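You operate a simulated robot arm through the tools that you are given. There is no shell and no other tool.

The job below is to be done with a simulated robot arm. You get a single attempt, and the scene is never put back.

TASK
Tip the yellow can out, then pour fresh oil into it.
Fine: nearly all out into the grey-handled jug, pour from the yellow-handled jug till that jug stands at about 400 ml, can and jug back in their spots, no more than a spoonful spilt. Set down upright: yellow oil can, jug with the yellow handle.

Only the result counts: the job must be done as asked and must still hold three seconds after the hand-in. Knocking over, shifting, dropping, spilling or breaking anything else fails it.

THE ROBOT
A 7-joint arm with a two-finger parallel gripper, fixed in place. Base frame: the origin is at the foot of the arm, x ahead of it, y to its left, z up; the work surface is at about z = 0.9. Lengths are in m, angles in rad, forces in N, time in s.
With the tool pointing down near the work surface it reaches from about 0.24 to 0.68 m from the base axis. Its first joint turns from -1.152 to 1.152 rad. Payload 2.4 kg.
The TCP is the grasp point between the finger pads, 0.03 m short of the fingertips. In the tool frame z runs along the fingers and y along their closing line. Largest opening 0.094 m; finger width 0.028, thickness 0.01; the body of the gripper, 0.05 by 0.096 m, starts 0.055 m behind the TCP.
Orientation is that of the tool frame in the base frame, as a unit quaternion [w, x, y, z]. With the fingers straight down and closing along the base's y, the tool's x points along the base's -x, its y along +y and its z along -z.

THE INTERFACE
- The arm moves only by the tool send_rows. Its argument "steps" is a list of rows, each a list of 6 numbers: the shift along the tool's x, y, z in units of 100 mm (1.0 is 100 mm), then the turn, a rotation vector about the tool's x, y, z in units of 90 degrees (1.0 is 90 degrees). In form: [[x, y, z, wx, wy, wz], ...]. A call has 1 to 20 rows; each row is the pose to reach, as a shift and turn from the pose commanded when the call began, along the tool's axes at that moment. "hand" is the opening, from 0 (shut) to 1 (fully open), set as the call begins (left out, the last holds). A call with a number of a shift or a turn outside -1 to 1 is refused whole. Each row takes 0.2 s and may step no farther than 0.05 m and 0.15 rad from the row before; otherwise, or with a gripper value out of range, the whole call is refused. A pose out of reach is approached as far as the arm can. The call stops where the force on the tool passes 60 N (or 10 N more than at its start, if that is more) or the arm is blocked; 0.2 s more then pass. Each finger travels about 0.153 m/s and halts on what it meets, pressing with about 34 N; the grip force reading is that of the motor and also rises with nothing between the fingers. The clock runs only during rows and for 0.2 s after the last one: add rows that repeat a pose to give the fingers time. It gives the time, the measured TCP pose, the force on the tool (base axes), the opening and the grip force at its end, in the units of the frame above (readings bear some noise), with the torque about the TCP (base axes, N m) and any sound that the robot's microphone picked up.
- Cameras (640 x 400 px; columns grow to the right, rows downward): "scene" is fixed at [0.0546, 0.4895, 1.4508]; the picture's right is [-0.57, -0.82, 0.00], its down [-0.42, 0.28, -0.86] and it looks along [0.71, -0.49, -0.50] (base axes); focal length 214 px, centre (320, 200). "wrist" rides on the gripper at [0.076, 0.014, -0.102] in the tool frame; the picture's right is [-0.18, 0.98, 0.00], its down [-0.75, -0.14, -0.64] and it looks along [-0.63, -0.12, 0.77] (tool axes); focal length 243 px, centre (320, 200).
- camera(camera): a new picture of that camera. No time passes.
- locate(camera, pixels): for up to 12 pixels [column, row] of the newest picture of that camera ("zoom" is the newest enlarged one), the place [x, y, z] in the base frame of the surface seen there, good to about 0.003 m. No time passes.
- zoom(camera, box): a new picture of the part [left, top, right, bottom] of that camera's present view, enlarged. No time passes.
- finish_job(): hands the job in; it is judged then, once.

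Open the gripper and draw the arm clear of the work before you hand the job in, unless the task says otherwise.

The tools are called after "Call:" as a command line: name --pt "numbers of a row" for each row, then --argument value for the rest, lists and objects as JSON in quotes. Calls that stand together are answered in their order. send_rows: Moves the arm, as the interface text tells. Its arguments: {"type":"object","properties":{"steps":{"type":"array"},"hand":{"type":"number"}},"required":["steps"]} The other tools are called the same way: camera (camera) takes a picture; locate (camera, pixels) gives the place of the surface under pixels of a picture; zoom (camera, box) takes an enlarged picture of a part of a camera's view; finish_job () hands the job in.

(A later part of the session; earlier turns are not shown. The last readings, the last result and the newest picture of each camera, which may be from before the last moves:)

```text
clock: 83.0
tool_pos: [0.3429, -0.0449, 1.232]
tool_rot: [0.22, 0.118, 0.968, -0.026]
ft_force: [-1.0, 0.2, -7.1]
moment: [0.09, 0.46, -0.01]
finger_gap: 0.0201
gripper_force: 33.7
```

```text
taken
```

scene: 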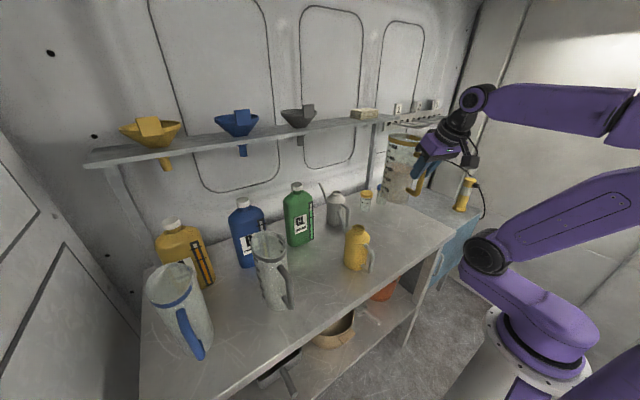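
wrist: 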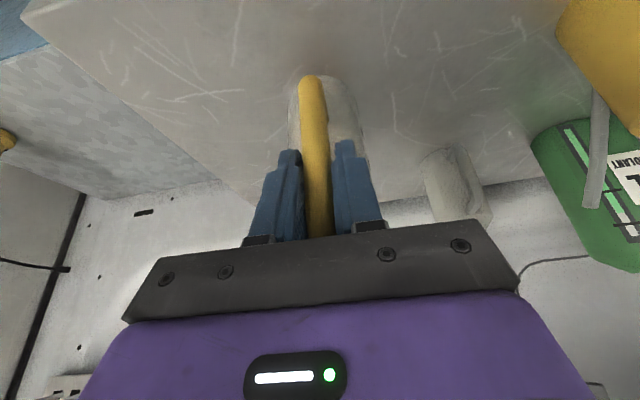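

The jug travels level; arm posture is fine. I continue another 0.095 m left with a further 10.7° yaw.

Call:
send_rows --pt "0.033 0.075 -0.016 0.004 0 0.009" --pt "0.083 0.19 -0.039 0.011 0 0.023" --pt "0.14 0.32 -0.066 0.019 0 0.039" --pt "0.2 0.46 -0.095 0.027 0 0.056" --pt "0.26 0.6 -0.124 0.035 0 0.073" --pt "0.32 0.73 -0.152 0.043 0 0.089" --pt "0.36 0.83 -0.172 0.049 0 0.102" --pt "0.381 0.874 -0.181 0.0515 0 0.1072" --hand 0

Call:
camera --camera "scene"

```text
clock: 84.8
tool_pos: [0.3221, 0.0493, 1.2325]
tool_rot: [0.217, 0.207, 0.953, -0.046]
ft_force: [-1.0, 0.0, -6.6]
moment: [0.18, 0.44, 0.0]
finger_gap: 0.0202
gripper_force: 33.2
```

```text
taken
```

scene: 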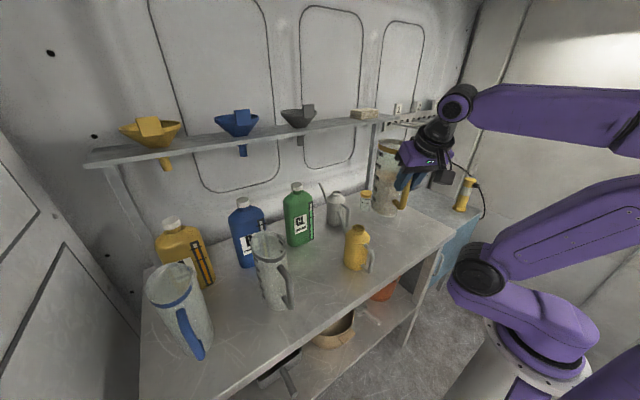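

Still level at (0.322, 0.049, 1.2325). I bring it the last 0.115 m left with the final yaw to about -35°.

Call:
send_rows --pt "0.05 0.08 -0.024 0.004 0 0.009" --pt "0.125 0.2 -0.06 0.011 0 0.023" --pt "0.215 0.35 -0.103 0.019 0 0.039" --pt "0.31 0.5 -0.148 0.027 0 0.056" --pt "0.405 0.655 -0.193 0.035 0 0.073" --pt "0.495 0.8 -0.235 0.043 0 0.089" --pt "0.56 0.91 -0.267 0.049 0 0.102" --pt "0.595 0.964 -0.283 0.0519 0 0.1082" --hand 0

Call:
camera --camera "scene"

Call:
camera --camera "wrist"

```text
clock: 86.6
tool_pos: [0.3014, 0.1666, 1.2329]
tool_rot: [0.212, 0.296, 0.929, -0.066]
ft_force: [0.3, -0.3, -7.2]
moment: [0.28, 0.37, 0.03]
finger_gap: 0.02
gripper_force: 33.6
```

```text
taken
```

scene: 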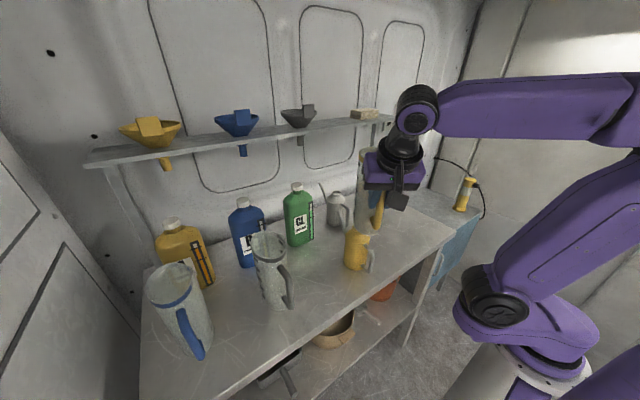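

```text
taken
```

wrist: 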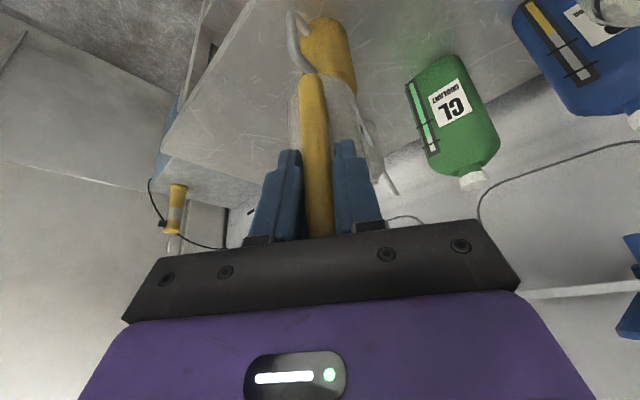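

From this side the gripper would hide the can's mouth from the scene camera, and pouring from the right-back (azimuth +60°) shows the jug in profile with a better wrist bend. I turn the jug that way while moving back right, level, in three legs.

Call:
send_rows --pt "-0.04 -0.05 0.02 -0.012 0 -0.025" --pt "-0.095 -0.115 0.046 -0.031 0 -0.065" --pt "-0.16 -0.195 0.078 -0.054 0 -0.113" --pt "-0.231 -0.278 0.111 -0.077 0 -0.16" --pt "-0.3 -0.362 0.144 -0.1 0 -0.208" --pt "-0.365 -0.44 0.175 -0.123 0 -0.256" --pt "-0.42 -0.506 0.202 -0.142 0 -0.295" --pt "-0.462 -0.557 0.222 -0.1524 0 -0.3175" --hand 0

Call:
camera --camera "scene"

```text
clock: 88.4
tool_pos: [0.3116, 0.0891, 1.2327]
tool_rot: [0.222, 0.03, 0.974, -0.006]
ft_force: [0.2, 0.3, -5.9]
moment: [0.03, 0.47, 0.01]
finger_gap: 0.0198
gripper_force: 34.3
```

```text
taken
```

scene: 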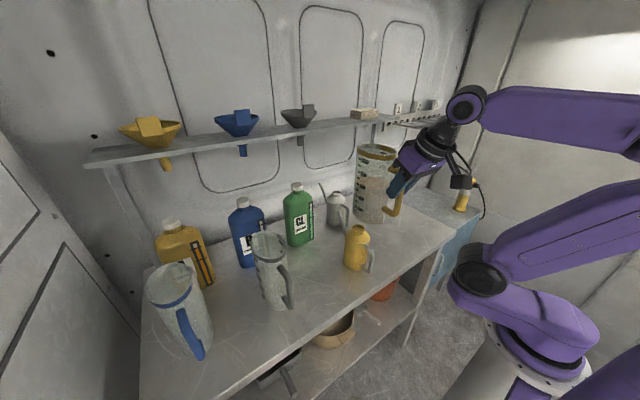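

Level and steady with azimuth about -3°. I do the second leg: right 0.075 m and another +31.7° of yaw.

Call:
send_rows --pt "-0.012 -0.06 0.006 -0.012 0 -0.025" --pt "-0.03 -0.154 0.014 -0.031 0 -0.065" --pt "-0.05 -0.26 0.024 -0.054 0 -0.113" --pt "-0.072 -0.372 0.035 -0.077 0 -0.16" --pt "-0.094 -0.485 0.045 -0.1 0 -0.208" --pt "-0.115 -0.595 0.055 -0.123 0 -0.256" --pt "-0.133 -0.69 0.064 -0.142 0 -0.295" --pt "-0.143 -0.743 0.069 -0.1524 0 -0.3175" --hand 0

Call:
camera --camera "scene"

```text
clock: 90.2
tool_pos: [0.3239, 0.0157, 1.232]
tool_rot: [0.217, -0.238, 0.945, 0.056]
ft_force: [1.1, -0.2, -5.3]
moment: [-0.22, 0.42, 0.0]
finger_gap: 0.02
gripper_force: 33.8
```

```text
taken
```

scene: 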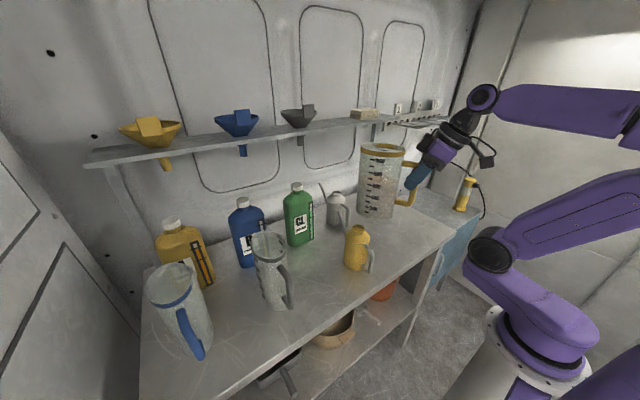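

Azimuth +28.6° now and still level. Third leg: to about (0.335, -0.055) with yaw to +60°.

Call:
send_rows --pt "0.018 -0.055 -0.009 -0.012 0 -0.025" --pt "0.045 -0.14 -0.022 -0.031 0 -0.064" --pt "0.077 -0.237 -0.037 -0.054 0 -0.111" --pt "0.11 -0.338 -0.053 -0.077 0 -0.158" --pt "0.143 -0.44 -0.069 -0.1 0 -0.206" --pt "0.175 -0.54 -0.085 -0.123 0 -0.253" --pt "0.204 -0.628 -0.098 -0.142 0 -0.292" --pt "0.219 -0.676 -0.106 -0.1525 0 -0.3138" --hand 0

Call:
camera --camera "scene"

Call:
zoom --camera "scene" --box '[320, 100, 480, 290]'

```text
clock: 92.0
tool_pos: [0.3341, -0.0546, 1.2315]
tool_rot: [0.192, -0.485, 0.846, 0.112]
ft_force: [-0.1, -1.1, -6.0]
moment: [-0.36, 0.24, -0.01]
finger_gap: 0.02
gripper_force: 33.8
```

```text
taken
```

scene: 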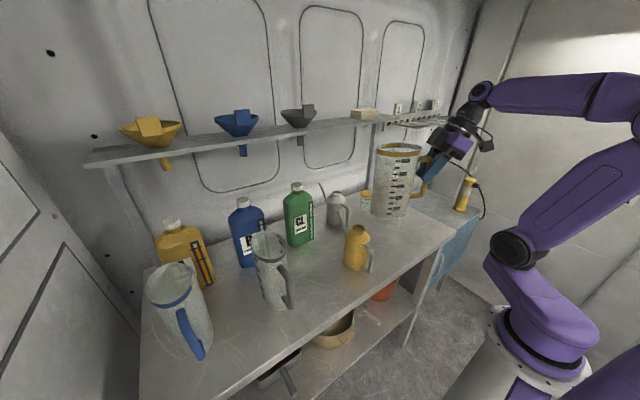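

```text
2.11 times, centred on (400, 195) of scene
```

zoom: 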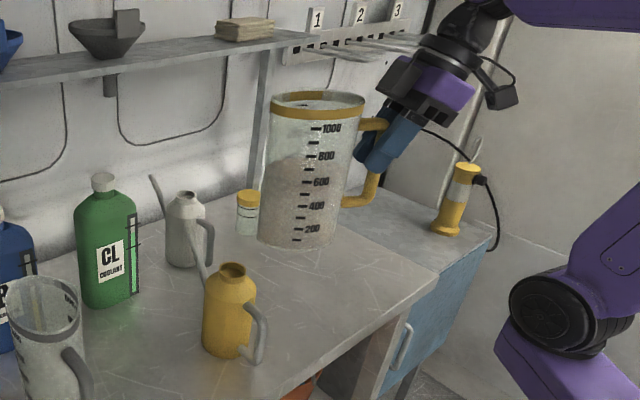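

The jug is now in profile with its beak at the upper left, near zoom (272,98). I zoom there to locate the beak tip, rim and base edges.

Call:
zoom --camera "scene" --box '[365, 135, 435, 225]'

Call:
locate --camera "zoom" --pixels '[[198, 48], [205, 42], [200, 60], [215, 70], [240, 85], [420, 55], [415, 70], [175, 335], [330, 355], [200, 350], [260, 360], [300, 100]]'

```text
4.44 times, centred on (400, 180) of scene
```

zoom: 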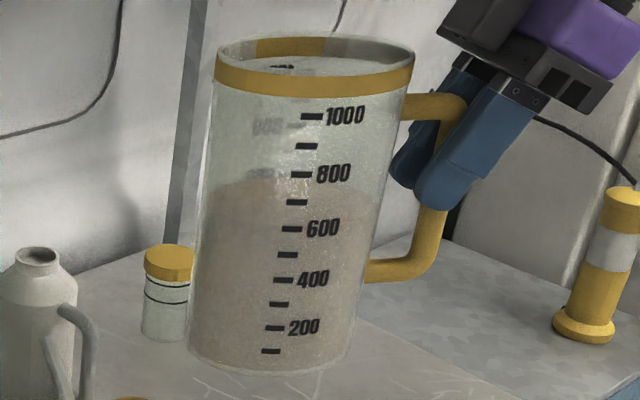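

```text
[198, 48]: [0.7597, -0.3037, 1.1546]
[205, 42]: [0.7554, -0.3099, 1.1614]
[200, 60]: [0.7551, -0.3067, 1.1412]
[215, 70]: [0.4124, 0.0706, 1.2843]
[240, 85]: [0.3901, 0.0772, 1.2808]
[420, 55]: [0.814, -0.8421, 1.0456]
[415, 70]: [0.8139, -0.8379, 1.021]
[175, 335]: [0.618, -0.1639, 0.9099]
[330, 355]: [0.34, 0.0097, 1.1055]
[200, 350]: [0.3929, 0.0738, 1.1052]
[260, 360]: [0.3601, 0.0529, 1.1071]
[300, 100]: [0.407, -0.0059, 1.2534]
```

In profile the jug is oval, with its front lip about 0.145 m ahead of and 0.062 m above the grip; pouring should start near 60° and reach 400 ml near 69°. I now tilt it forward slowly to 45° (still well below pouring) while lowering a little toward the can.

Call:
send_rows --pt "0.004 0.001 0.046 0 0.05 0" --pt "0.007 0.002 0.092 0 0.1 0" --pt "0.011 0.004 0.138 0 0.15 0" --pt "0.014 0.005 0.184 0 0.2 0" --pt "0.018 0.006 0.23 0 0.25 0" --pt "0.022 0.007 0.276 0 0.3 0" --pt "0.025 0.008 0.322 0 0.35 0" --pt "0.029 0.01 0.368 0 0.4 0" --pt "0.032 0.011 0.414 0 0.45 0" --pt "0.036 0.012 0.46 0 0.5 0" --pt "0.036 0.012 0.46 0 0.5 0" --hand 0

Call:
zoom --camera "scene" --box '[320, 100, 480, 290]'

```text
clock: 94.4
tool_pos: [0.3411, -0.0416, 1.1886]
tool_rot: [-0.145, -0.489, 0.857, -0.082]
ft_force: [0.4, 0.0, -7.3]
moment: [-0.1, 0.06, -0.03]
finger_gap: 0.0202
gripper_force: 33.9
```

```text
2.11 times, centred on (400, 195) of scene
```

zoom: 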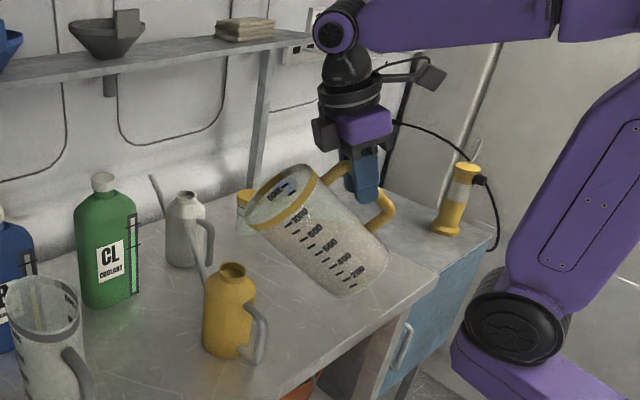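

The jug is at 45° with its lip up-right of the can's mouth, nothing flowing. I zoom to locate the lip's lowest point and the can's mouth.

Call:
zoom --camera "scene" --box '[340, 170, 420, 260]'

Call:
locate --camera "zoom" --pixels '[[172, 135], [180, 140], [175, 125], [195, 140], [215, 115], [185, 100], [135, 275], [150, 290], [115, 270], [160, 268], [140, 258], [230, 200]]'

```text
4.44 times, centred on (380, 215) of scene
```

zoom: 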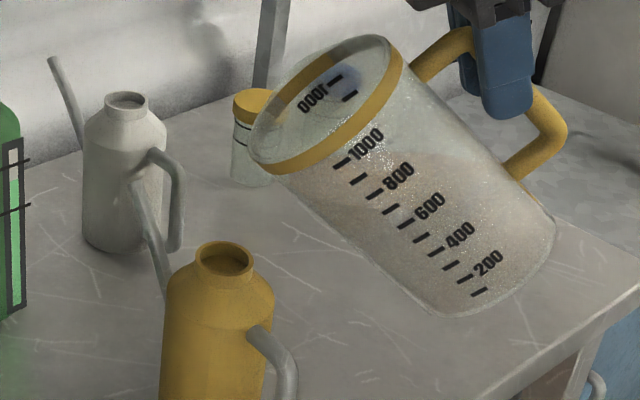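

```text
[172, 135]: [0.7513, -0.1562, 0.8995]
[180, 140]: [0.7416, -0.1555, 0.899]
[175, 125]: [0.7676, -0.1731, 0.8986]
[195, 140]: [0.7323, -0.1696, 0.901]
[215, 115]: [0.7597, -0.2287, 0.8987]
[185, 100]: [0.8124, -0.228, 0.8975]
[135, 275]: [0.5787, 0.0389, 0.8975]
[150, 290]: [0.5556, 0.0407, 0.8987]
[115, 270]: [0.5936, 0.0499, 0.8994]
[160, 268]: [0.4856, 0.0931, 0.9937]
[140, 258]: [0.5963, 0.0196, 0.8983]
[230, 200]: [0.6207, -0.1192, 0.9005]
```

My pixels missed; in this zoom the lip's low point is near (254,155) and the can's mouth is centred near (224,262). I locate those.

Call:
locate --camera "zoom" --pixels '[[252, 150], [255, 156], [262, 165], [270, 170], [256, 140], [300, 160], [196, 262], [252, 268], [225, 243], [222, 275], [200, 272], [245, 250]]'

```text
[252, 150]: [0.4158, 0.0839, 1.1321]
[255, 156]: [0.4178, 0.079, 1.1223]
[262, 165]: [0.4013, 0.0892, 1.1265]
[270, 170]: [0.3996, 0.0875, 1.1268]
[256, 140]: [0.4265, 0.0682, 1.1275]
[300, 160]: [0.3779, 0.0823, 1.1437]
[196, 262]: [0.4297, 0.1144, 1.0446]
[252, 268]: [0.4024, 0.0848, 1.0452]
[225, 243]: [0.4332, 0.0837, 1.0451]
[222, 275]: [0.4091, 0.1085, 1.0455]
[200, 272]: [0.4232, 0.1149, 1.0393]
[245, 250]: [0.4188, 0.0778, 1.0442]
```

The lip's low point is at about (0.4145, 0.085, 1.128), lined up about 11 mm short of the mouth centre — as planned. I tilt on to 55° while lowering the lip to z≈1.075.

Call:
send_rows --pt "-0.047 0.003 0.048 0 0.0222 0" --pt "-0.094 0.006 0.097 0 0.0444 0" --pt "-0.141 0.009 0.145 0 0.0667 0" --pt "-0.188 0.012 0.194 0 0.0889 0" --pt "-0.235 0.015 0.242 0 0.1111 0" --pt "-0.235 0.015 0.242 0 0.1111 0" --hand 0

Call:
zoom --camera "scene" --box '[340, 170, 420, 260]'

```text
clock: 95.8
tool_pos: [0.3471, -0.0276, 1.1582]
tool_rot: [-0.219, -0.481, 0.84, -0.124]
ft_force: [0.0, 0.3, -6.7]
moment: [-0.01, 0.01, 0.01]
finger_gap: 0.0204
gripper_force: 34.5
```

```text
4.44 times, centred on (380, 215) of scene
```

zoom: 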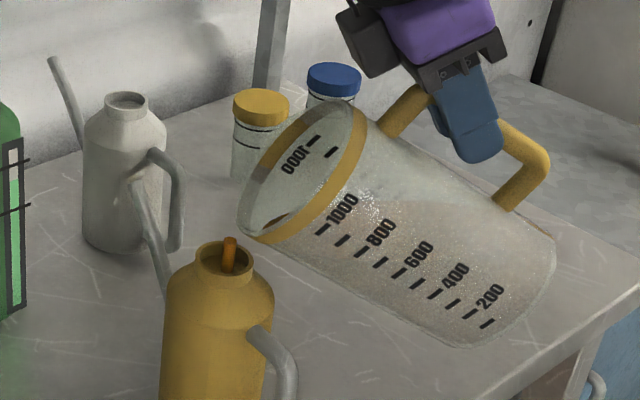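

Pouring has already begun at 55°: an orange stream enters the can's mouth at zoom (229,255), nicely inside. I hold still briefly and look again.

Call:
send_rows --pt "0 0 0 0 0 0" --pt "0 0 0 0 0 0" --hand 0

Call:
zoom --camera "scene" --box '[340, 205, 395, 260]'

Call:
camera --camera "wrist"

```text
clock: 96.4
tool_pos: [0.3472, -0.0282, 1.1576]
tool_rot: [-0.218, -0.48, 0.84, -0.123]
ft_force: [1.0, -0.1, -5.8]
moment: [0.0, 0.02, 0.01]
finger_gap: 0.0201
gripper_force: 34.3
```

```text
7.27 times, centred on (368, 232) of scene
```

zoom: 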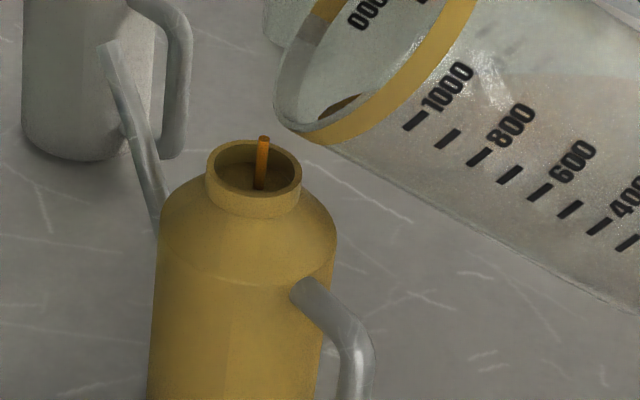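

```text
taken
```

wrist: 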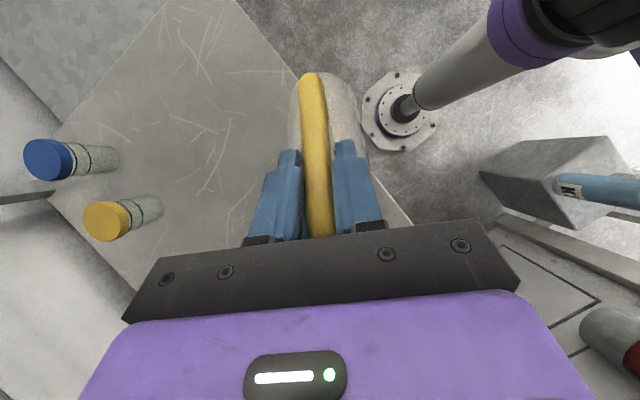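

The stream falls near the mouth's centre and is thinning as the level meets the lip. I continue tilting very slowly about the lip, 2.5° over 8 rows.

Call:
send_rows --pt "-0.001 0 -0.009 0 0.0035 0" --pt "-0.002 0 -0.017 0 0.0069 0" --pt "-0.002 0 -0.026 0 0.0104 0" --pt "-0.003 0 -0.034 0 0.0139 0" --pt "-0.004 0 -0.043 0 0.0174 0" --pt "-0.005 0 -0.051 0 0.0208 0" --pt "-0.005 0 -0.06 0 0.0243 0" --pt "-0.006 0 -0.068 0 0.0278 0" --hand 0

Call:
zoom --camera "scene" --box '[340, 190, 405, 260]'

```text
clock: 98.2
tool_pos: [0.3496, -0.0243, 1.1638]
tool_rot: [-0.236, -0.478, 0.835, -0.135]
ft_force: [-0.1, -0.2, -5.7]
moment: [-0.01, -0.02, 0.01]
finger_gap: 0.0203
gripper_force: 33.7
```

```text
5.71 times, centred on (372, 225) of scene
```

zoom: 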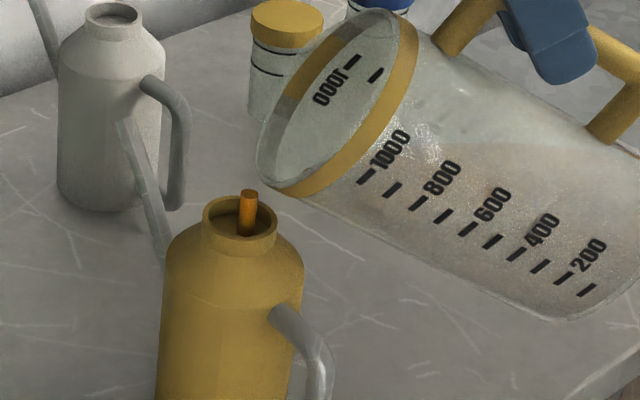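

The stream falls well inside the mouth (247,213 with rim 203–278). I continue another 2.5° at the same slow rate, turning about the lip.

Call:
send_rows --pt "-0.001 0 -0.009 0 0.0035 0" --pt "-0.001 0 -0.017 0 0.0069 0" --pt "-0.002 0 -0.026 0 0.0104 0" --pt "-0.002 0 -0.034 0 0.0139 0" --pt "-0.003 0 -0.043 0 0.0174 0" --pt "-0.003 0 -0.051 0 0.0208 0" --pt "-0.004 0 -0.06 0 0.0243 0" --pt "-0.004 0 -0.069 0 0.0278 0" --hand 0

Call:
zoom --camera "scene" --box '[340, 190, 405, 260]'

```text
clock: 100.0
tool_pos: [0.3511, -0.0216, 1.1697]
tool_rot: [-0.254, -0.475, 0.83, -0.145]
ft_force: [0.7, -0.2, -5.4]
moment: [0.03, -0.03, 0.01]
finger_gap: 0.0202
gripper_force: 33.9
```

```text
5.71 times, centred on (372, 225) of scene
```

zoom: 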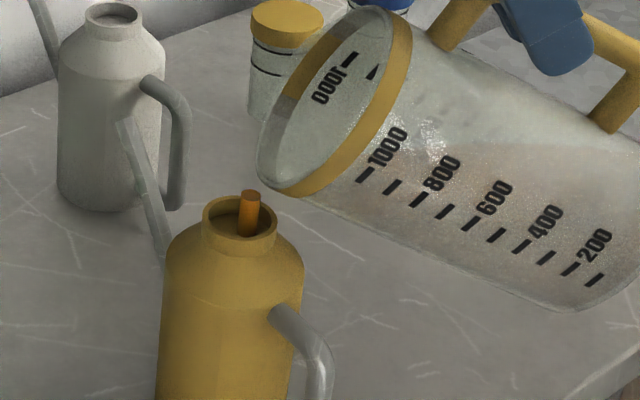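

Still centred. I continue another 2.5° to about 62.5° commanded.

Call:
send_rows --pt "-0.001 0 -0.009 0 0.0035 0" --pt "-0.001 0 -0.017 0 0.0069 0" --pt "-0.002 0 -0.026 0 0.0104 0" --pt "-0.002 0 -0.034 0 0.0139 0" --pt "-0.003 0 -0.043 0 0.0174 0" --pt "-0.003 0 -0.051 0 0.0208 0" --pt "-0.004 0 -0.06 0 0.0243 0" --pt "-0.004 0 -0.068 0 0.0278 0" --hand 0

Call:
zoom --camera "scene" --box '[340, 190, 405, 260]'

```text
clock: 101.8
tool_pos: [0.3544, -0.0177, 1.1751]
tool_rot: [-0.274, -0.471, 0.824, -0.155]
ft_force: [-0.3, -0.2, -5.1]
moment: [0.06, 0.01, 0.02]
finger_gap: 0.0202
gripper_force: 34.0
```

```text
5.71 times, centred on (372, 225) of scene
```

zoom: 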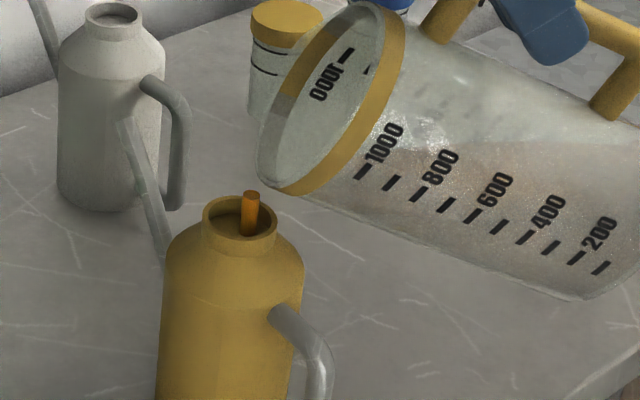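

The stream stays inside the mouth. I hold one second to let the flow settle, then look.

Call:
send_rows --pt "0 0 0 0 0 0" --pt "0 0 0 0 0 0" --pt "0 0 0 0 0 0" --pt "0 0 0 0 0 0" --hand 0

Call:
zoom --camera "scene" --box '[340, 190, 405, 260]'

```text
clock: 102.8
tool_pos: [0.3532, -0.0169, 1.1745]
tool_rot: [-0.273, -0.471, 0.824, -0.155]
ft_force: [0.0, 0.2, -5.3]
moment: [0.05, -0.02, -0.04]
finger_gap: 0.0201
gripper_force: 34.1
```

```text
5.71 times, centred on (372, 225) of scene
```

zoom: 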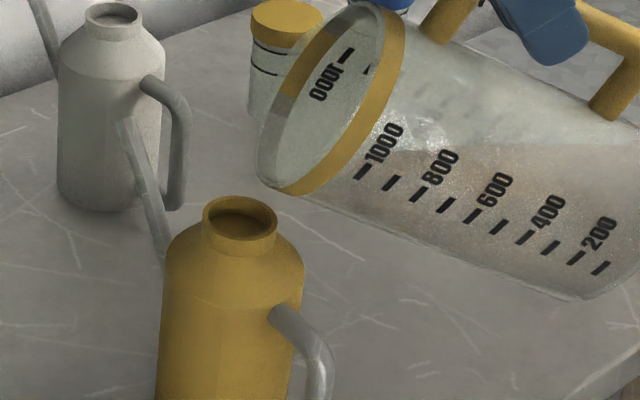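

The flow has stopped at this tilt, so the level equals the lip. To read the jug's content I tilt it back up, first to 45° while raising it.

Call:
send_rows --pt "0.04 0 0.005 0 -0.032 0" --pt "0.09 0 0.012 0 -0.065 0" --pt "0.145 0 0.02 0 -0.097 0" --pt "0.195 -0.001 0.028 0 -0.13 0" --pt "0.245 -0.002 0.036 0 -0.162 0" --pt "0.286 -0.004 0.043 0 -0.1944 0" --hand 0

Call:
zoom --camera "scene" --box '[320, 140, 440, 260]'

```text
clock: 104.2
tool_pos: [0.3408, -0.0397, 1.189]
tool_rot: [-0.144, -0.49, 0.856, -0.082]
ft_force: [0.0, 1.2, -5.2]
moment: [-0.07, 0.04, -0.01]
finger_gap: 0.0203
gripper_force: 34.3
```

```text
3.33 times, centred on (380, 200) of scene
```

zoom: 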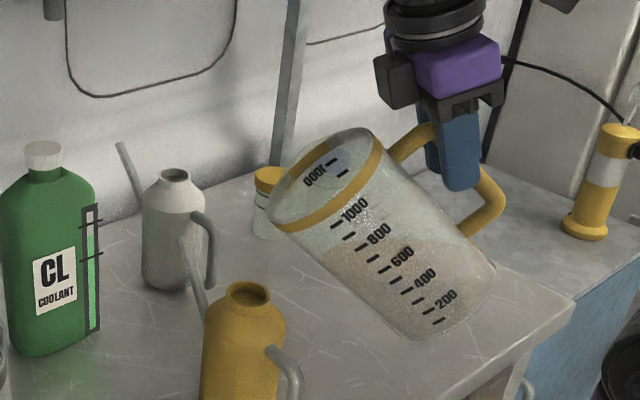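

No drips seen. I bring the jug fully upright at the earlier measuring pose.

Call:
send_rows --pt "0.029 -0.001 -0.035 0 -0.05 0" --pt "0.059 -0.002 -0.069 0 -0.1 0" --pt "0.088 -0.004 -0.104 0 -0.15 0" --pt "0.118 -0.005 -0.139 0 -0.2 0" --pt "0.147 -0.006 -0.174 0 -0.25 0" --pt "0.176 -0.007 -0.208 0 -0.3 0" --pt "0.206 -0.008 -0.243 0 -0.35 0" --pt "0.235 -0.01 -0.278 0 -0.4 0" --pt "0.265 -0.011 -0.312 0 -0.45 0" --pt "0.294 -0.012 -0.347 0 -0.5 0" --pt "0.294 -0.012 -0.347 0 -0.5 0" --hand 0

Call:
zoom --camera "scene" --box '[365, 135, 435, 225]'

Call:
camera --camera "wrist"

```text
clock: 106.6
tool_pos: [0.3333, -0.055, 1.2305]
tool_rot: [0.194, -0.484, 0.846, 0.112]
ft_force: [0.3, -0.4, -5.0]
moment: [-0.3, 0.16, -0.01]
finger_gap: 0.0201
gripper_force: 33.9
```

```text
4.44 times, centred on (400, 180) of scene
```

zoom: 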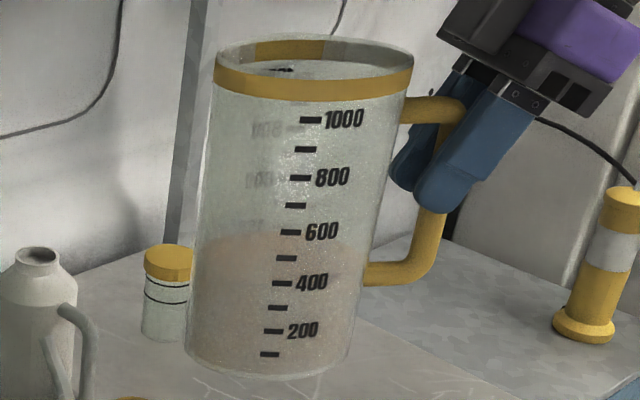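

```text
taken
```

wrist: 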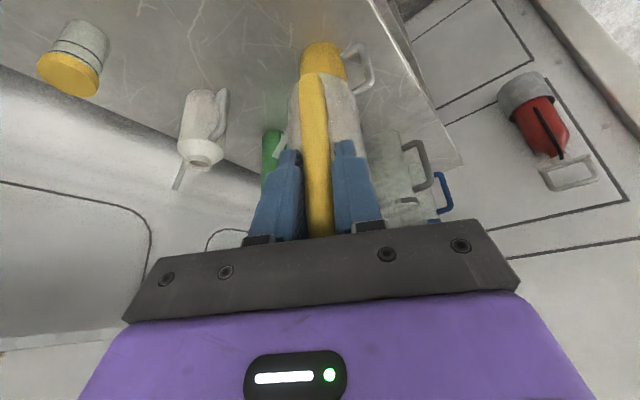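

The level now shows near the 400 mark at zoom row ≈233. I zoom closer on the liquid's edge to read it more exactly.

Call:
zoom --camera "scene" --box '[368, 175, 412, 222]'

Call:
zoom --camera "scene" --box '[370, 140, 410, 190]'

```text
8.51 times, centred on (390, 198) of scene
```

zoom: 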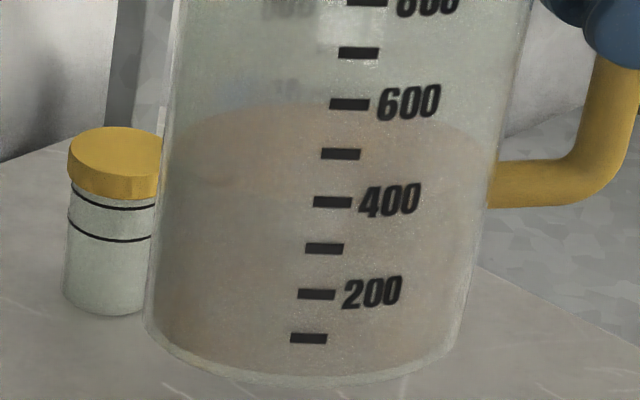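

```text
8.00 times, centred on (390, 165) of scene
```

zoom: 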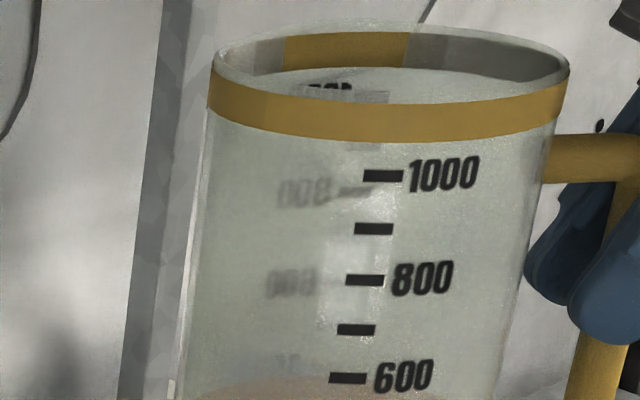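

The far edge of the surface is at row ≈103 here, which works out to roughly 400–415 ml. I zoom in further around the 400 mark to find the near edge.

Call:
zoom --camera "scene" --box '[370, 183, 410, 208]'

Call:
locate --camera "zoom" --pixels '[[320, 150], [200, 160], [350, 240], [337, 246], [330, 320], [320, 90], [150, 120], [480, 200]]'

```text
16.00 times, centred on (390, 196) of scene
```

zoom: 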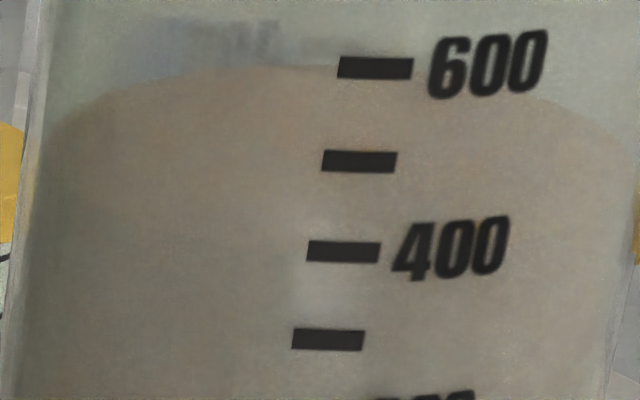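

```text
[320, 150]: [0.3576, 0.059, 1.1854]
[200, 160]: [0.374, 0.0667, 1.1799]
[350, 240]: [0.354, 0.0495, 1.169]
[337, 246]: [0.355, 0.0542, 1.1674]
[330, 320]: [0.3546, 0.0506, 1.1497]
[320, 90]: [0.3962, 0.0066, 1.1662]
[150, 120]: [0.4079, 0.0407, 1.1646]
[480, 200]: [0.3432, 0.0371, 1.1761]
```

Locate now returns the liquid surface itself through the wall (z≈1.166) and the 400 mark at z≈1.167. I average more points on both.

Call:
locate --camera "zoom" --pixels '[[250, 85], [300, 85], [200, 95], [280, 100], [320, 80], [240, 110], [180, 110], [430, 120], [470, 115], [520, 125], [350, 110], [260, 75]]'

Call:
locate --camera "zoom" --pixels '[[315, 252], [330, 252], [345, 252], [360, 252], [372, 252], [345, 68], [360, 68], [375, 68], [390, 68], [330, 160], [350, 160], [370, 160]]'

```text
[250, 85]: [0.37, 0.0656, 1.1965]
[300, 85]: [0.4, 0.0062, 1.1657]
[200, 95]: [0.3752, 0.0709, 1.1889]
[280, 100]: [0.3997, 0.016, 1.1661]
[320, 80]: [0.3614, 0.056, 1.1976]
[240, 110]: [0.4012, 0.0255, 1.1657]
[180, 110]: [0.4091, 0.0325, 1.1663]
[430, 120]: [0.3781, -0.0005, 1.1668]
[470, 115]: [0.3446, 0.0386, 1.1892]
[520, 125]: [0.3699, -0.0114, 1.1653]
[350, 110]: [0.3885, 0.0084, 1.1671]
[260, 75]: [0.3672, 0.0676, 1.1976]
```

```text
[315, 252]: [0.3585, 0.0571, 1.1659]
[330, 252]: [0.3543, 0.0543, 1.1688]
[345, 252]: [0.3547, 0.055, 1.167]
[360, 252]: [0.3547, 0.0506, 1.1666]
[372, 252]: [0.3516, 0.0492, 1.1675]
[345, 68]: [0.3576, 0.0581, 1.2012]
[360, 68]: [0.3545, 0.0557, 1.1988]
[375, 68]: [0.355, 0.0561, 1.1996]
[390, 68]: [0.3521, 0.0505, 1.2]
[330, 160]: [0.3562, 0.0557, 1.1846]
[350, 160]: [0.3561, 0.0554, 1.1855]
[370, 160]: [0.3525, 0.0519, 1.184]
```

Averages give the liquid at z≈1.1660 against the 400 mark at about 1.1675, so the jug stands at about 390–400 ml: done pouring. I turn the jug back to its original heading while carrying it right to above its spot.

Call:
send_rows --pt "0.027 -0.031 -0.013 0.0121 0 0.0251" --pt "0.075 -0.085 -0.036 0.0333 0 0.0689" --pt "0.136 -0.154 -0.065 0.0605 0 0.1253" --pt "0.204 -0.232 -0.098 0.0907 0 0.188" --pt "0.272 -0.309 -0.131 0.121 0 0.2506" --pt "0.341 -0.386 -0.164 0.1512 0.001 0.3133" --pt "0.409 -0.463 -0.196 0.1814 0.001 0.3759" --pt "0.477 -0.54 -0.229 0.2117 0.001 0.4386" --pt "0.545 -0.618 -0.262 0.2419 0.001 0.5012" --pt "0.606 -0.687 -0.291 0.2691 0.001 0.5576" --pt "0.654 -0.741 -0.314 0.2903 0.001 0.6014" --pt "0.681 -0.772 -0.327 0.3024 0.0012 0.6265" --pt "0.681 -0.772 -0.327 0.3024 0.0012 0.6265" --hand 0

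Call:
camera --camera "scene"

Call:
camera --camera "wrist"

```text
clock: 109.4
tool_pos: [0.3624, -0.1575, 1.2286]
tool_rot: [0.222, 0.027, 0.975, -0.005]
ft_force: [0.0, -0.1, -5.2]
moment: [0.01, 0.33, 0.0]
finger_gap: 0.0199
gripper_force: 34.0
```

```text
taken
```

scene: 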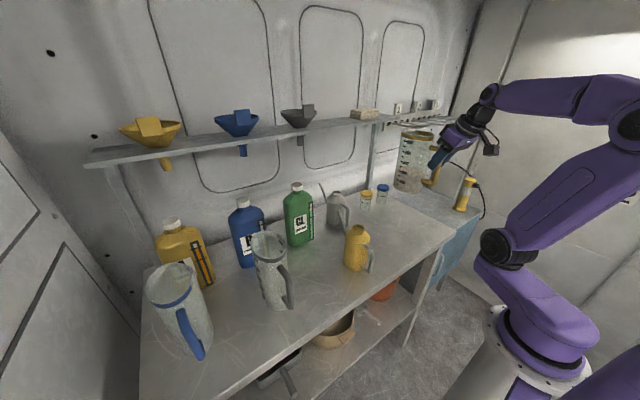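

```text
taken
```

wrist: 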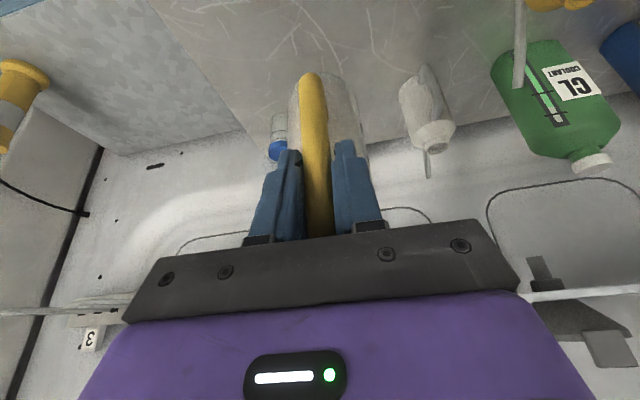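

The jug hangs above its spot at (0.3624, -0.1575). I zoom to check how upright it hangs before lowering.

Call:
zoom --camera "scene" --box '[385, 125, 450, 200]'

Call:
locate --camera "zoom" --pixels '[[160, 60], [200, 85], [250, 95], [300, 95], [170, 310], [215, 345], [260, 355], [300, 350], [330, 330], [150, 250], [230, 200], [310, 200]]'

```text
5.33 times, centred on (418, 162) of scene
```

zoom: 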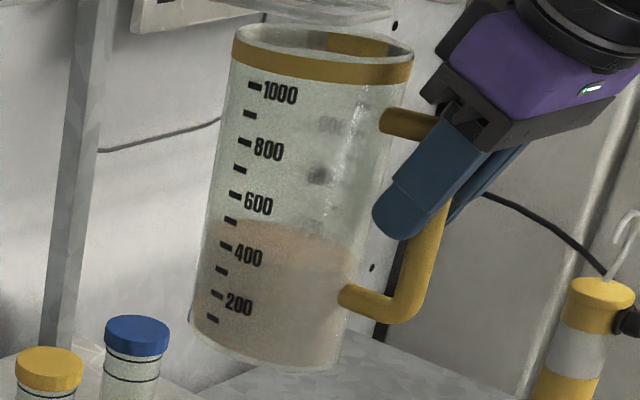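

```text
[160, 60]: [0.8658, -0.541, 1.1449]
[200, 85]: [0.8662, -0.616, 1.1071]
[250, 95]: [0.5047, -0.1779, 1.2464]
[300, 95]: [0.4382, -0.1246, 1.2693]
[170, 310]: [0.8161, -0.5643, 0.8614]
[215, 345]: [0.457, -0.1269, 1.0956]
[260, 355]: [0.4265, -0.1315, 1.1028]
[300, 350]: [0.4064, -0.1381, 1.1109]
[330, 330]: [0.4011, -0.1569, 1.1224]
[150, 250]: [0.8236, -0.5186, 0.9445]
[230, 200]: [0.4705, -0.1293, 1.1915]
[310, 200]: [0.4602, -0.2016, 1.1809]
```

I pick points right along the bottom edge and along the band's lower edge to measure the lean.

Call:
locate --camera "zoom" --pixels '[[195, 328], [210, 343], [235, 357], [260, 365], [285, 369], [310, 369], [330, 360], [245, 67], [275, 77], [310, 83], [345, 85], [385, 80]]'

Call:
locate --camera "zoom" --pixels '[[255, 87], [250, 114], [246, 142], [240, 169], [236, 196], [231, 221], [226, 246], [222, 269], [218, 294], [213, 320], [390, 290], [400, 120]]'

```text
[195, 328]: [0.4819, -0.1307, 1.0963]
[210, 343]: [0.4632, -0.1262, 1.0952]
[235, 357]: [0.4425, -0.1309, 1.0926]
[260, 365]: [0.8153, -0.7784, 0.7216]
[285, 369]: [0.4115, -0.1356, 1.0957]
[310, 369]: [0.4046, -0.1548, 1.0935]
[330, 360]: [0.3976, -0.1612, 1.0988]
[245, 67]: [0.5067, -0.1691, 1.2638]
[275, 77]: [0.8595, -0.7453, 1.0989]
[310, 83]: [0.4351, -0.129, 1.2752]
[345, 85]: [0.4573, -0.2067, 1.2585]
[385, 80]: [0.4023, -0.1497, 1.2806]
```

```text
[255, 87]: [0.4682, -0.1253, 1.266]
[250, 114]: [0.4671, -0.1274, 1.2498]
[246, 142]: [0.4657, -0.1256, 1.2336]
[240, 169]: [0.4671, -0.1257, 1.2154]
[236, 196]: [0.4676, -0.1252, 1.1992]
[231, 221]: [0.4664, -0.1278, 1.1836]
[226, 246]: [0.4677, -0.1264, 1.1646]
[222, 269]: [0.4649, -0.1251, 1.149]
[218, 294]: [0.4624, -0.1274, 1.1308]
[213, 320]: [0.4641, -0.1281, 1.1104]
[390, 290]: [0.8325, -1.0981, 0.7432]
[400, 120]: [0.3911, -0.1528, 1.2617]
```

The jug leans forward about 1.6°, so I pitch the hand back by that while lowering the first 0.1 m.

Call:
send_rows --pt "0.025 -0.001 0.05 0 -0.004 0" --pt "0.075 -0.003 0.155 0 -0.009 0" --pt "0.135 -0.005 0.28 0 -0.0178 0" --pt "0.2 -0.007 0.415 0 -0.0178 0" --pt "0.265 -0.009 0.55 0 -0.0178 0" --pt "0.33 -0.01 0.69 0 -0.0178 0" --pt "0.39 -0.01 0.81 0 -0.0178 0" --pt "0.433 -0.01 0.901 0 -0.0178 0" --hand 0

Call:
camera --camera "scene"

```text
clock: 111.2
tool_pos: [0.3616, -0.1583, 1.1302]
tool_rot: [0.236, 0.026, 0.972, -0.005]
ft_force: [0.5, 0.8, -4.1]
moment: [0.0, 0.32, -0.01]
finger_gap: 0.02
gripper_force: 33.6
```

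```text
taken
```

scene: 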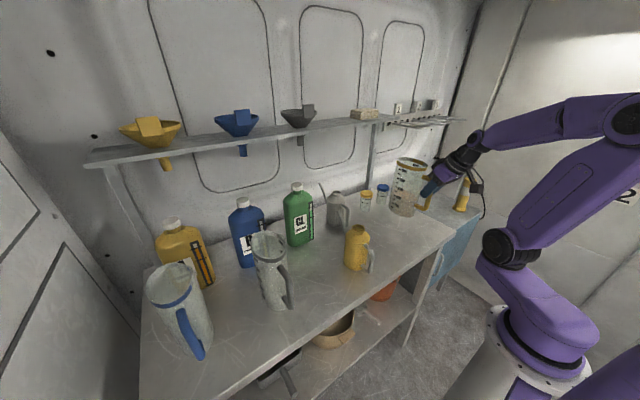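

At z=1.130. I lower another 0.085 m to just above the surface, slowing at the end.

Call:
send_rows --pt "0.025 0 0.05 0 0 0" --pt "0.075 0 0.145 0 0 0" --pt "0.13 0 0.255 0 0 0" --pt "0.19 0 0.37 0 0 0" --pt "0.25 0 0.485 0 0 0" --pt "0.31 0 0.6 0 0 0" --pt "0.355 0 0.69 0 0 0" --pt "0.39 0 0.755 0 0 0" --hand 0

Call:
zoom --camera "scene" --box '[370, 150, 480, 250]'

```text
clock: 113.0
tool_pos: [0.3607, -0.1598, 1.0445]
tool_rot: [0.235, 0.026, 0.972, -0.005]
ft_force: [0.8, 0.5, -4.5]
moment: [0.01, 0.38, 0.03]
finger_gap: 0.0198
gripper_force: 33.3
```

```text
4.00 times, centred on (425, 200) of scene
```

zoom: 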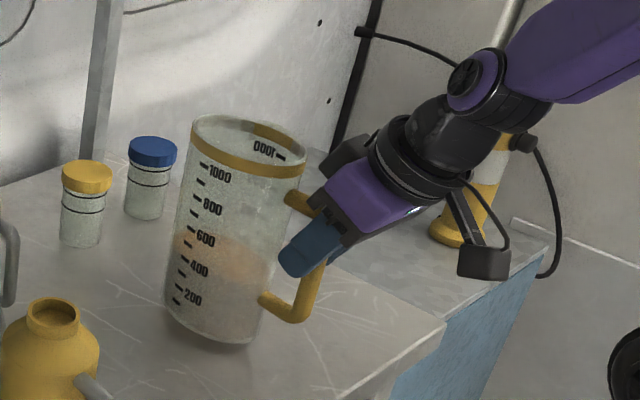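

About 10 mm above the bench. I lower 6 mm and nudge 2 mm forward to match the original spot.

Call:
send_rows --pt "0.003 0.002 0.02 0 0 0" --pt "0.007 0.004 0.041 0 0 0" --pt "0.01 0.005 0.062 0 0 0" --hand 0

Call:
send_rows --pt "0.005 0 0.009 0 0 0" --pt "0.009 0 0.018 0 0 0" --pt "0.009 0 0.018 0 0 0" --hand 0

```text
clock: 113.8
tool_pos: [0.3625, -0.1594, 1.0399]
tool_rot: [0.235, 0.026, 0.972, -0.006]
ft_force: [0.1, 0.1, -3.8]
moment: [0.02, 0.35, 0.01]
finger_gap: 0.0198
gripper_force: 34.4
```

```text
clock: 114.6
tool_pos: [0.3623, -0.1593, 1.0371]
tool_rot: [0.235, 0.027, 0.972, -0.006]
ft_force: [0.3, -0.1, -5.0]
moment: [0.02, 0.32, -0.01]
finger_gap: 0.02
gripper_force: 33.9
```

Still hanging free at z=1.0371. I go down in 1 mm steps and watch for contact.

Call:
send_rows --pt "0.005 0 0.009 0 0 0" --pt "0.009 0 0.018 0 0 0" --pt "0.009 0 0.018 0 0 0" --hand 0

```text
clock: 115.4
tool_pos: [0.3638, -0.1593, 1.0365]
tool_rot: [0.235, 0.026, 0.972, -0.005]
ft_force: [-0.6, 0.2, -4.8]
moment: [0.03, 0.32, 0.0]
finger_gap: 0.02
gripper_force: 34.2
```

No contact yet. I continue down by another 1.5 mm.

Call:
send_rows --pt "0.003 0 0.007 0 0 0" --pt "0.007 0 0.013 0 0 0" --pt "0.007 0 0.013 0 0 0" --hand 0

Call:
zoom --camera "scene" --box '[375, 170, 455, 245]'

```text
clock: 116.2
tool_pos: [0.3638, -0.1584, 1.0352]
tool_rot: [0.236, 0.026, 0.971, -0.007]
ft_force: [-3.3, 1.1, 6.3]
moment: [-0.05, 0.27, -0.02]
finger_gap: 0.0203
gripper_force: 33.8
```

```text
5.33 times, centred on (415, 208) of scene
```

zoom: 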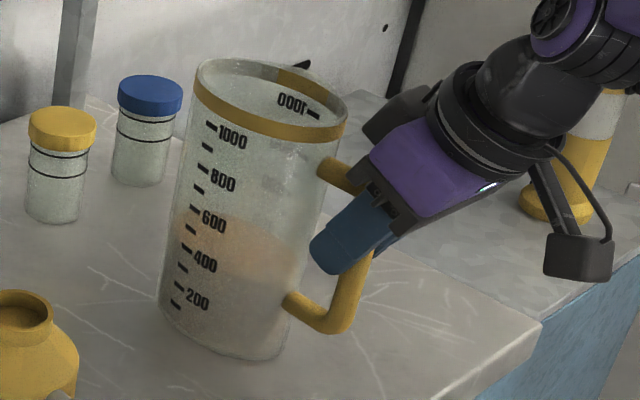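

Contact is made (force +6.3 N). I ease up half a millimetre and open the fingers with the arm held still.

Call:
send_rows --pt "-0.002 0 -0.004 0 0 0" --pt "-0.002 0 -0.004 0 0 0" --hand 0

Call:
send_rows --pt "0 0 0 0 0 0" --pt "0 0 0 0 0 0" --pt "0 0 0 0 0 0" --pt "0 0 0 0 0 0" --hand 1

Call:
zoom --camera "scene" --box '[375, 170, 455, 245]'

Call:
camera --camera "wrist"

```text
clock: 116.8
tool_pos: [0.3647, -0.1584, 1.0349]
tool_rot: [0.235, 0.027, 0.972, -0.007]
ft_force: [0.4, 1.5, 3.7]
moment: [-0.02, -0.16, 0.02]
finger_gap: 0.0196
gripper_force: 34.1
```

```text
clock: 117.8
tool_pos: [0.3632, -0.1591, 1.0349]
tool_rot: [0.235, 0.027, 0.972, -0.006]
ft_force: [0.2, -0.5, -0.4]
moment: [0.03, 0.02, 0.03]
finger_gap: 0.0937
gripper_force: 0.0
```

```text
5.33 times, centred on (415, 208) of scene
```

zoom: 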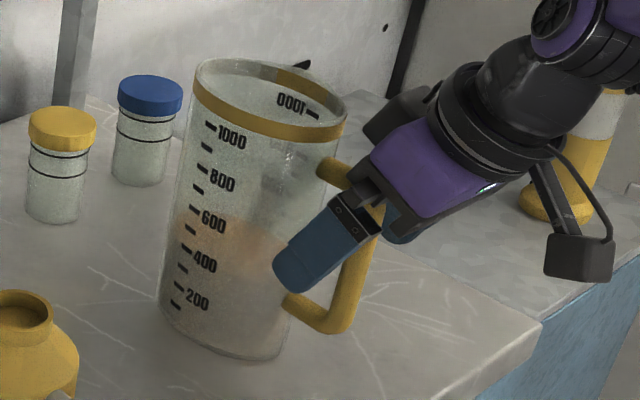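

```text
taken
```

wrist: 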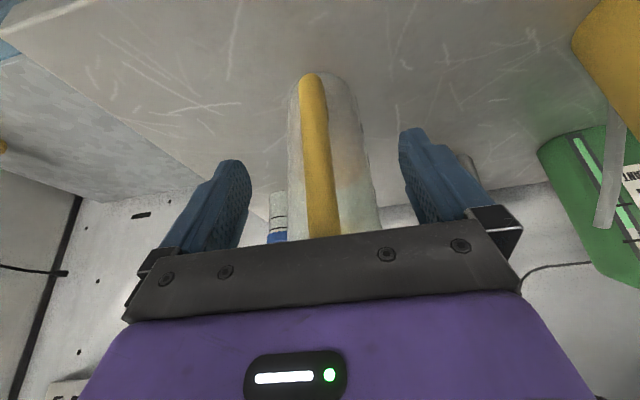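

The jug stands on its own at its spot. I raise the open hand straight up off the handle.

Call:
send_rows --pt "-0.069 0 -0.133 0 0 0" --pt "-0.161 0 -0.311 0 0 0" --pt "-0.275 0 -0.533 0 0 0" --pt "-0.39 0 -0.755 0 0 0" --pt "-0.459 0 -0.889 0 0 0" --hand 1

Call:
camera --camera "scene"

Call:
camera --camera "wrist"

```text
clock: 119.0
tool_pos: [0.3631, -0.1589, 1.1343]
tool_rot: [0.235, 0.028, 0.972, -0.007]
ft_force: [0.5, 0.3, -0.4]
moment: [0.05, -0.01, -0.01]
finger_gap: 0.094
gripper_force: 0.1
```

```text
taken
```

scene: 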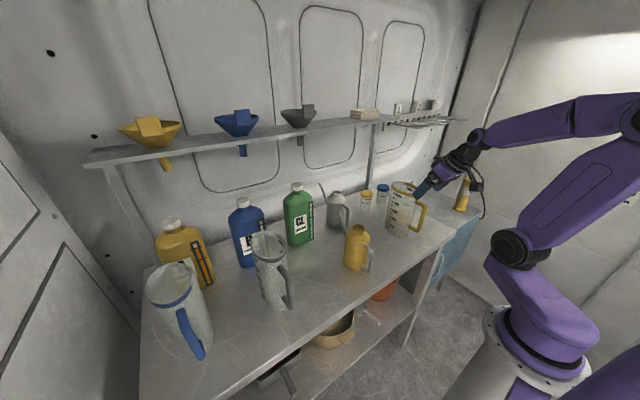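

```text
taken
```

wrist: 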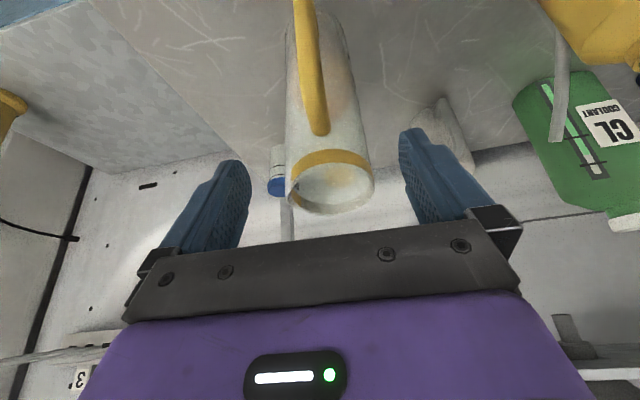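

Everything stands. I rise another 0.1 m and pitch the tool toward straight down to look into the jug from above.

Call:
send_rows --pt "-0.09 0 -0.18 0 0.049 0" --pt "-0.185 0 -0.355 0 0.098 0" --pt "-0.275 0 -0.533 0 0.147 0" --pt "-0.37 0 -0.71 0 0.196 0" --pt "-0.459 0 -0.889 0 0.245 0" --pt "-0.459 0 -0.889 0 0.245 0" --hand 1

Call:
camera --camera "wrist"

Call:
camera --camera "scene"

```text
clock: 120.4
tool_pos: [0.3641, -0.1601, 1.235]
tool_rot: [0.044, 0.027, 0.999, 0.001]
ft_force: [-1.1, 0.7, -0.3]
moment: [0.02, -0.03, 0.01]
finger_gap: 0.0941
gripper_force: 0.0
```

```text
taken
```

wrist: 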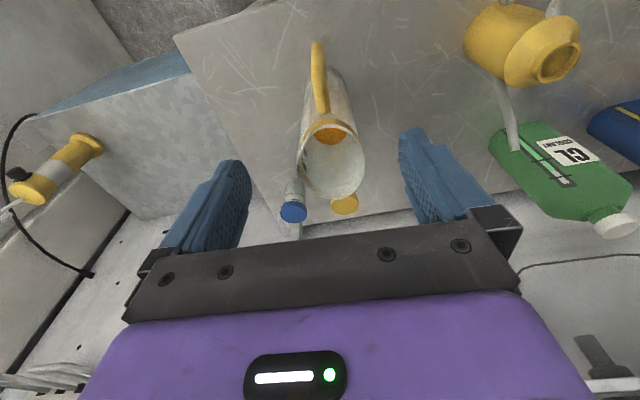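

```text
taken
```

scene: 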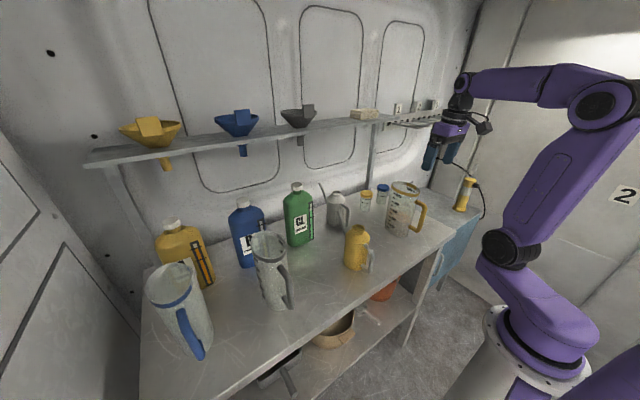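

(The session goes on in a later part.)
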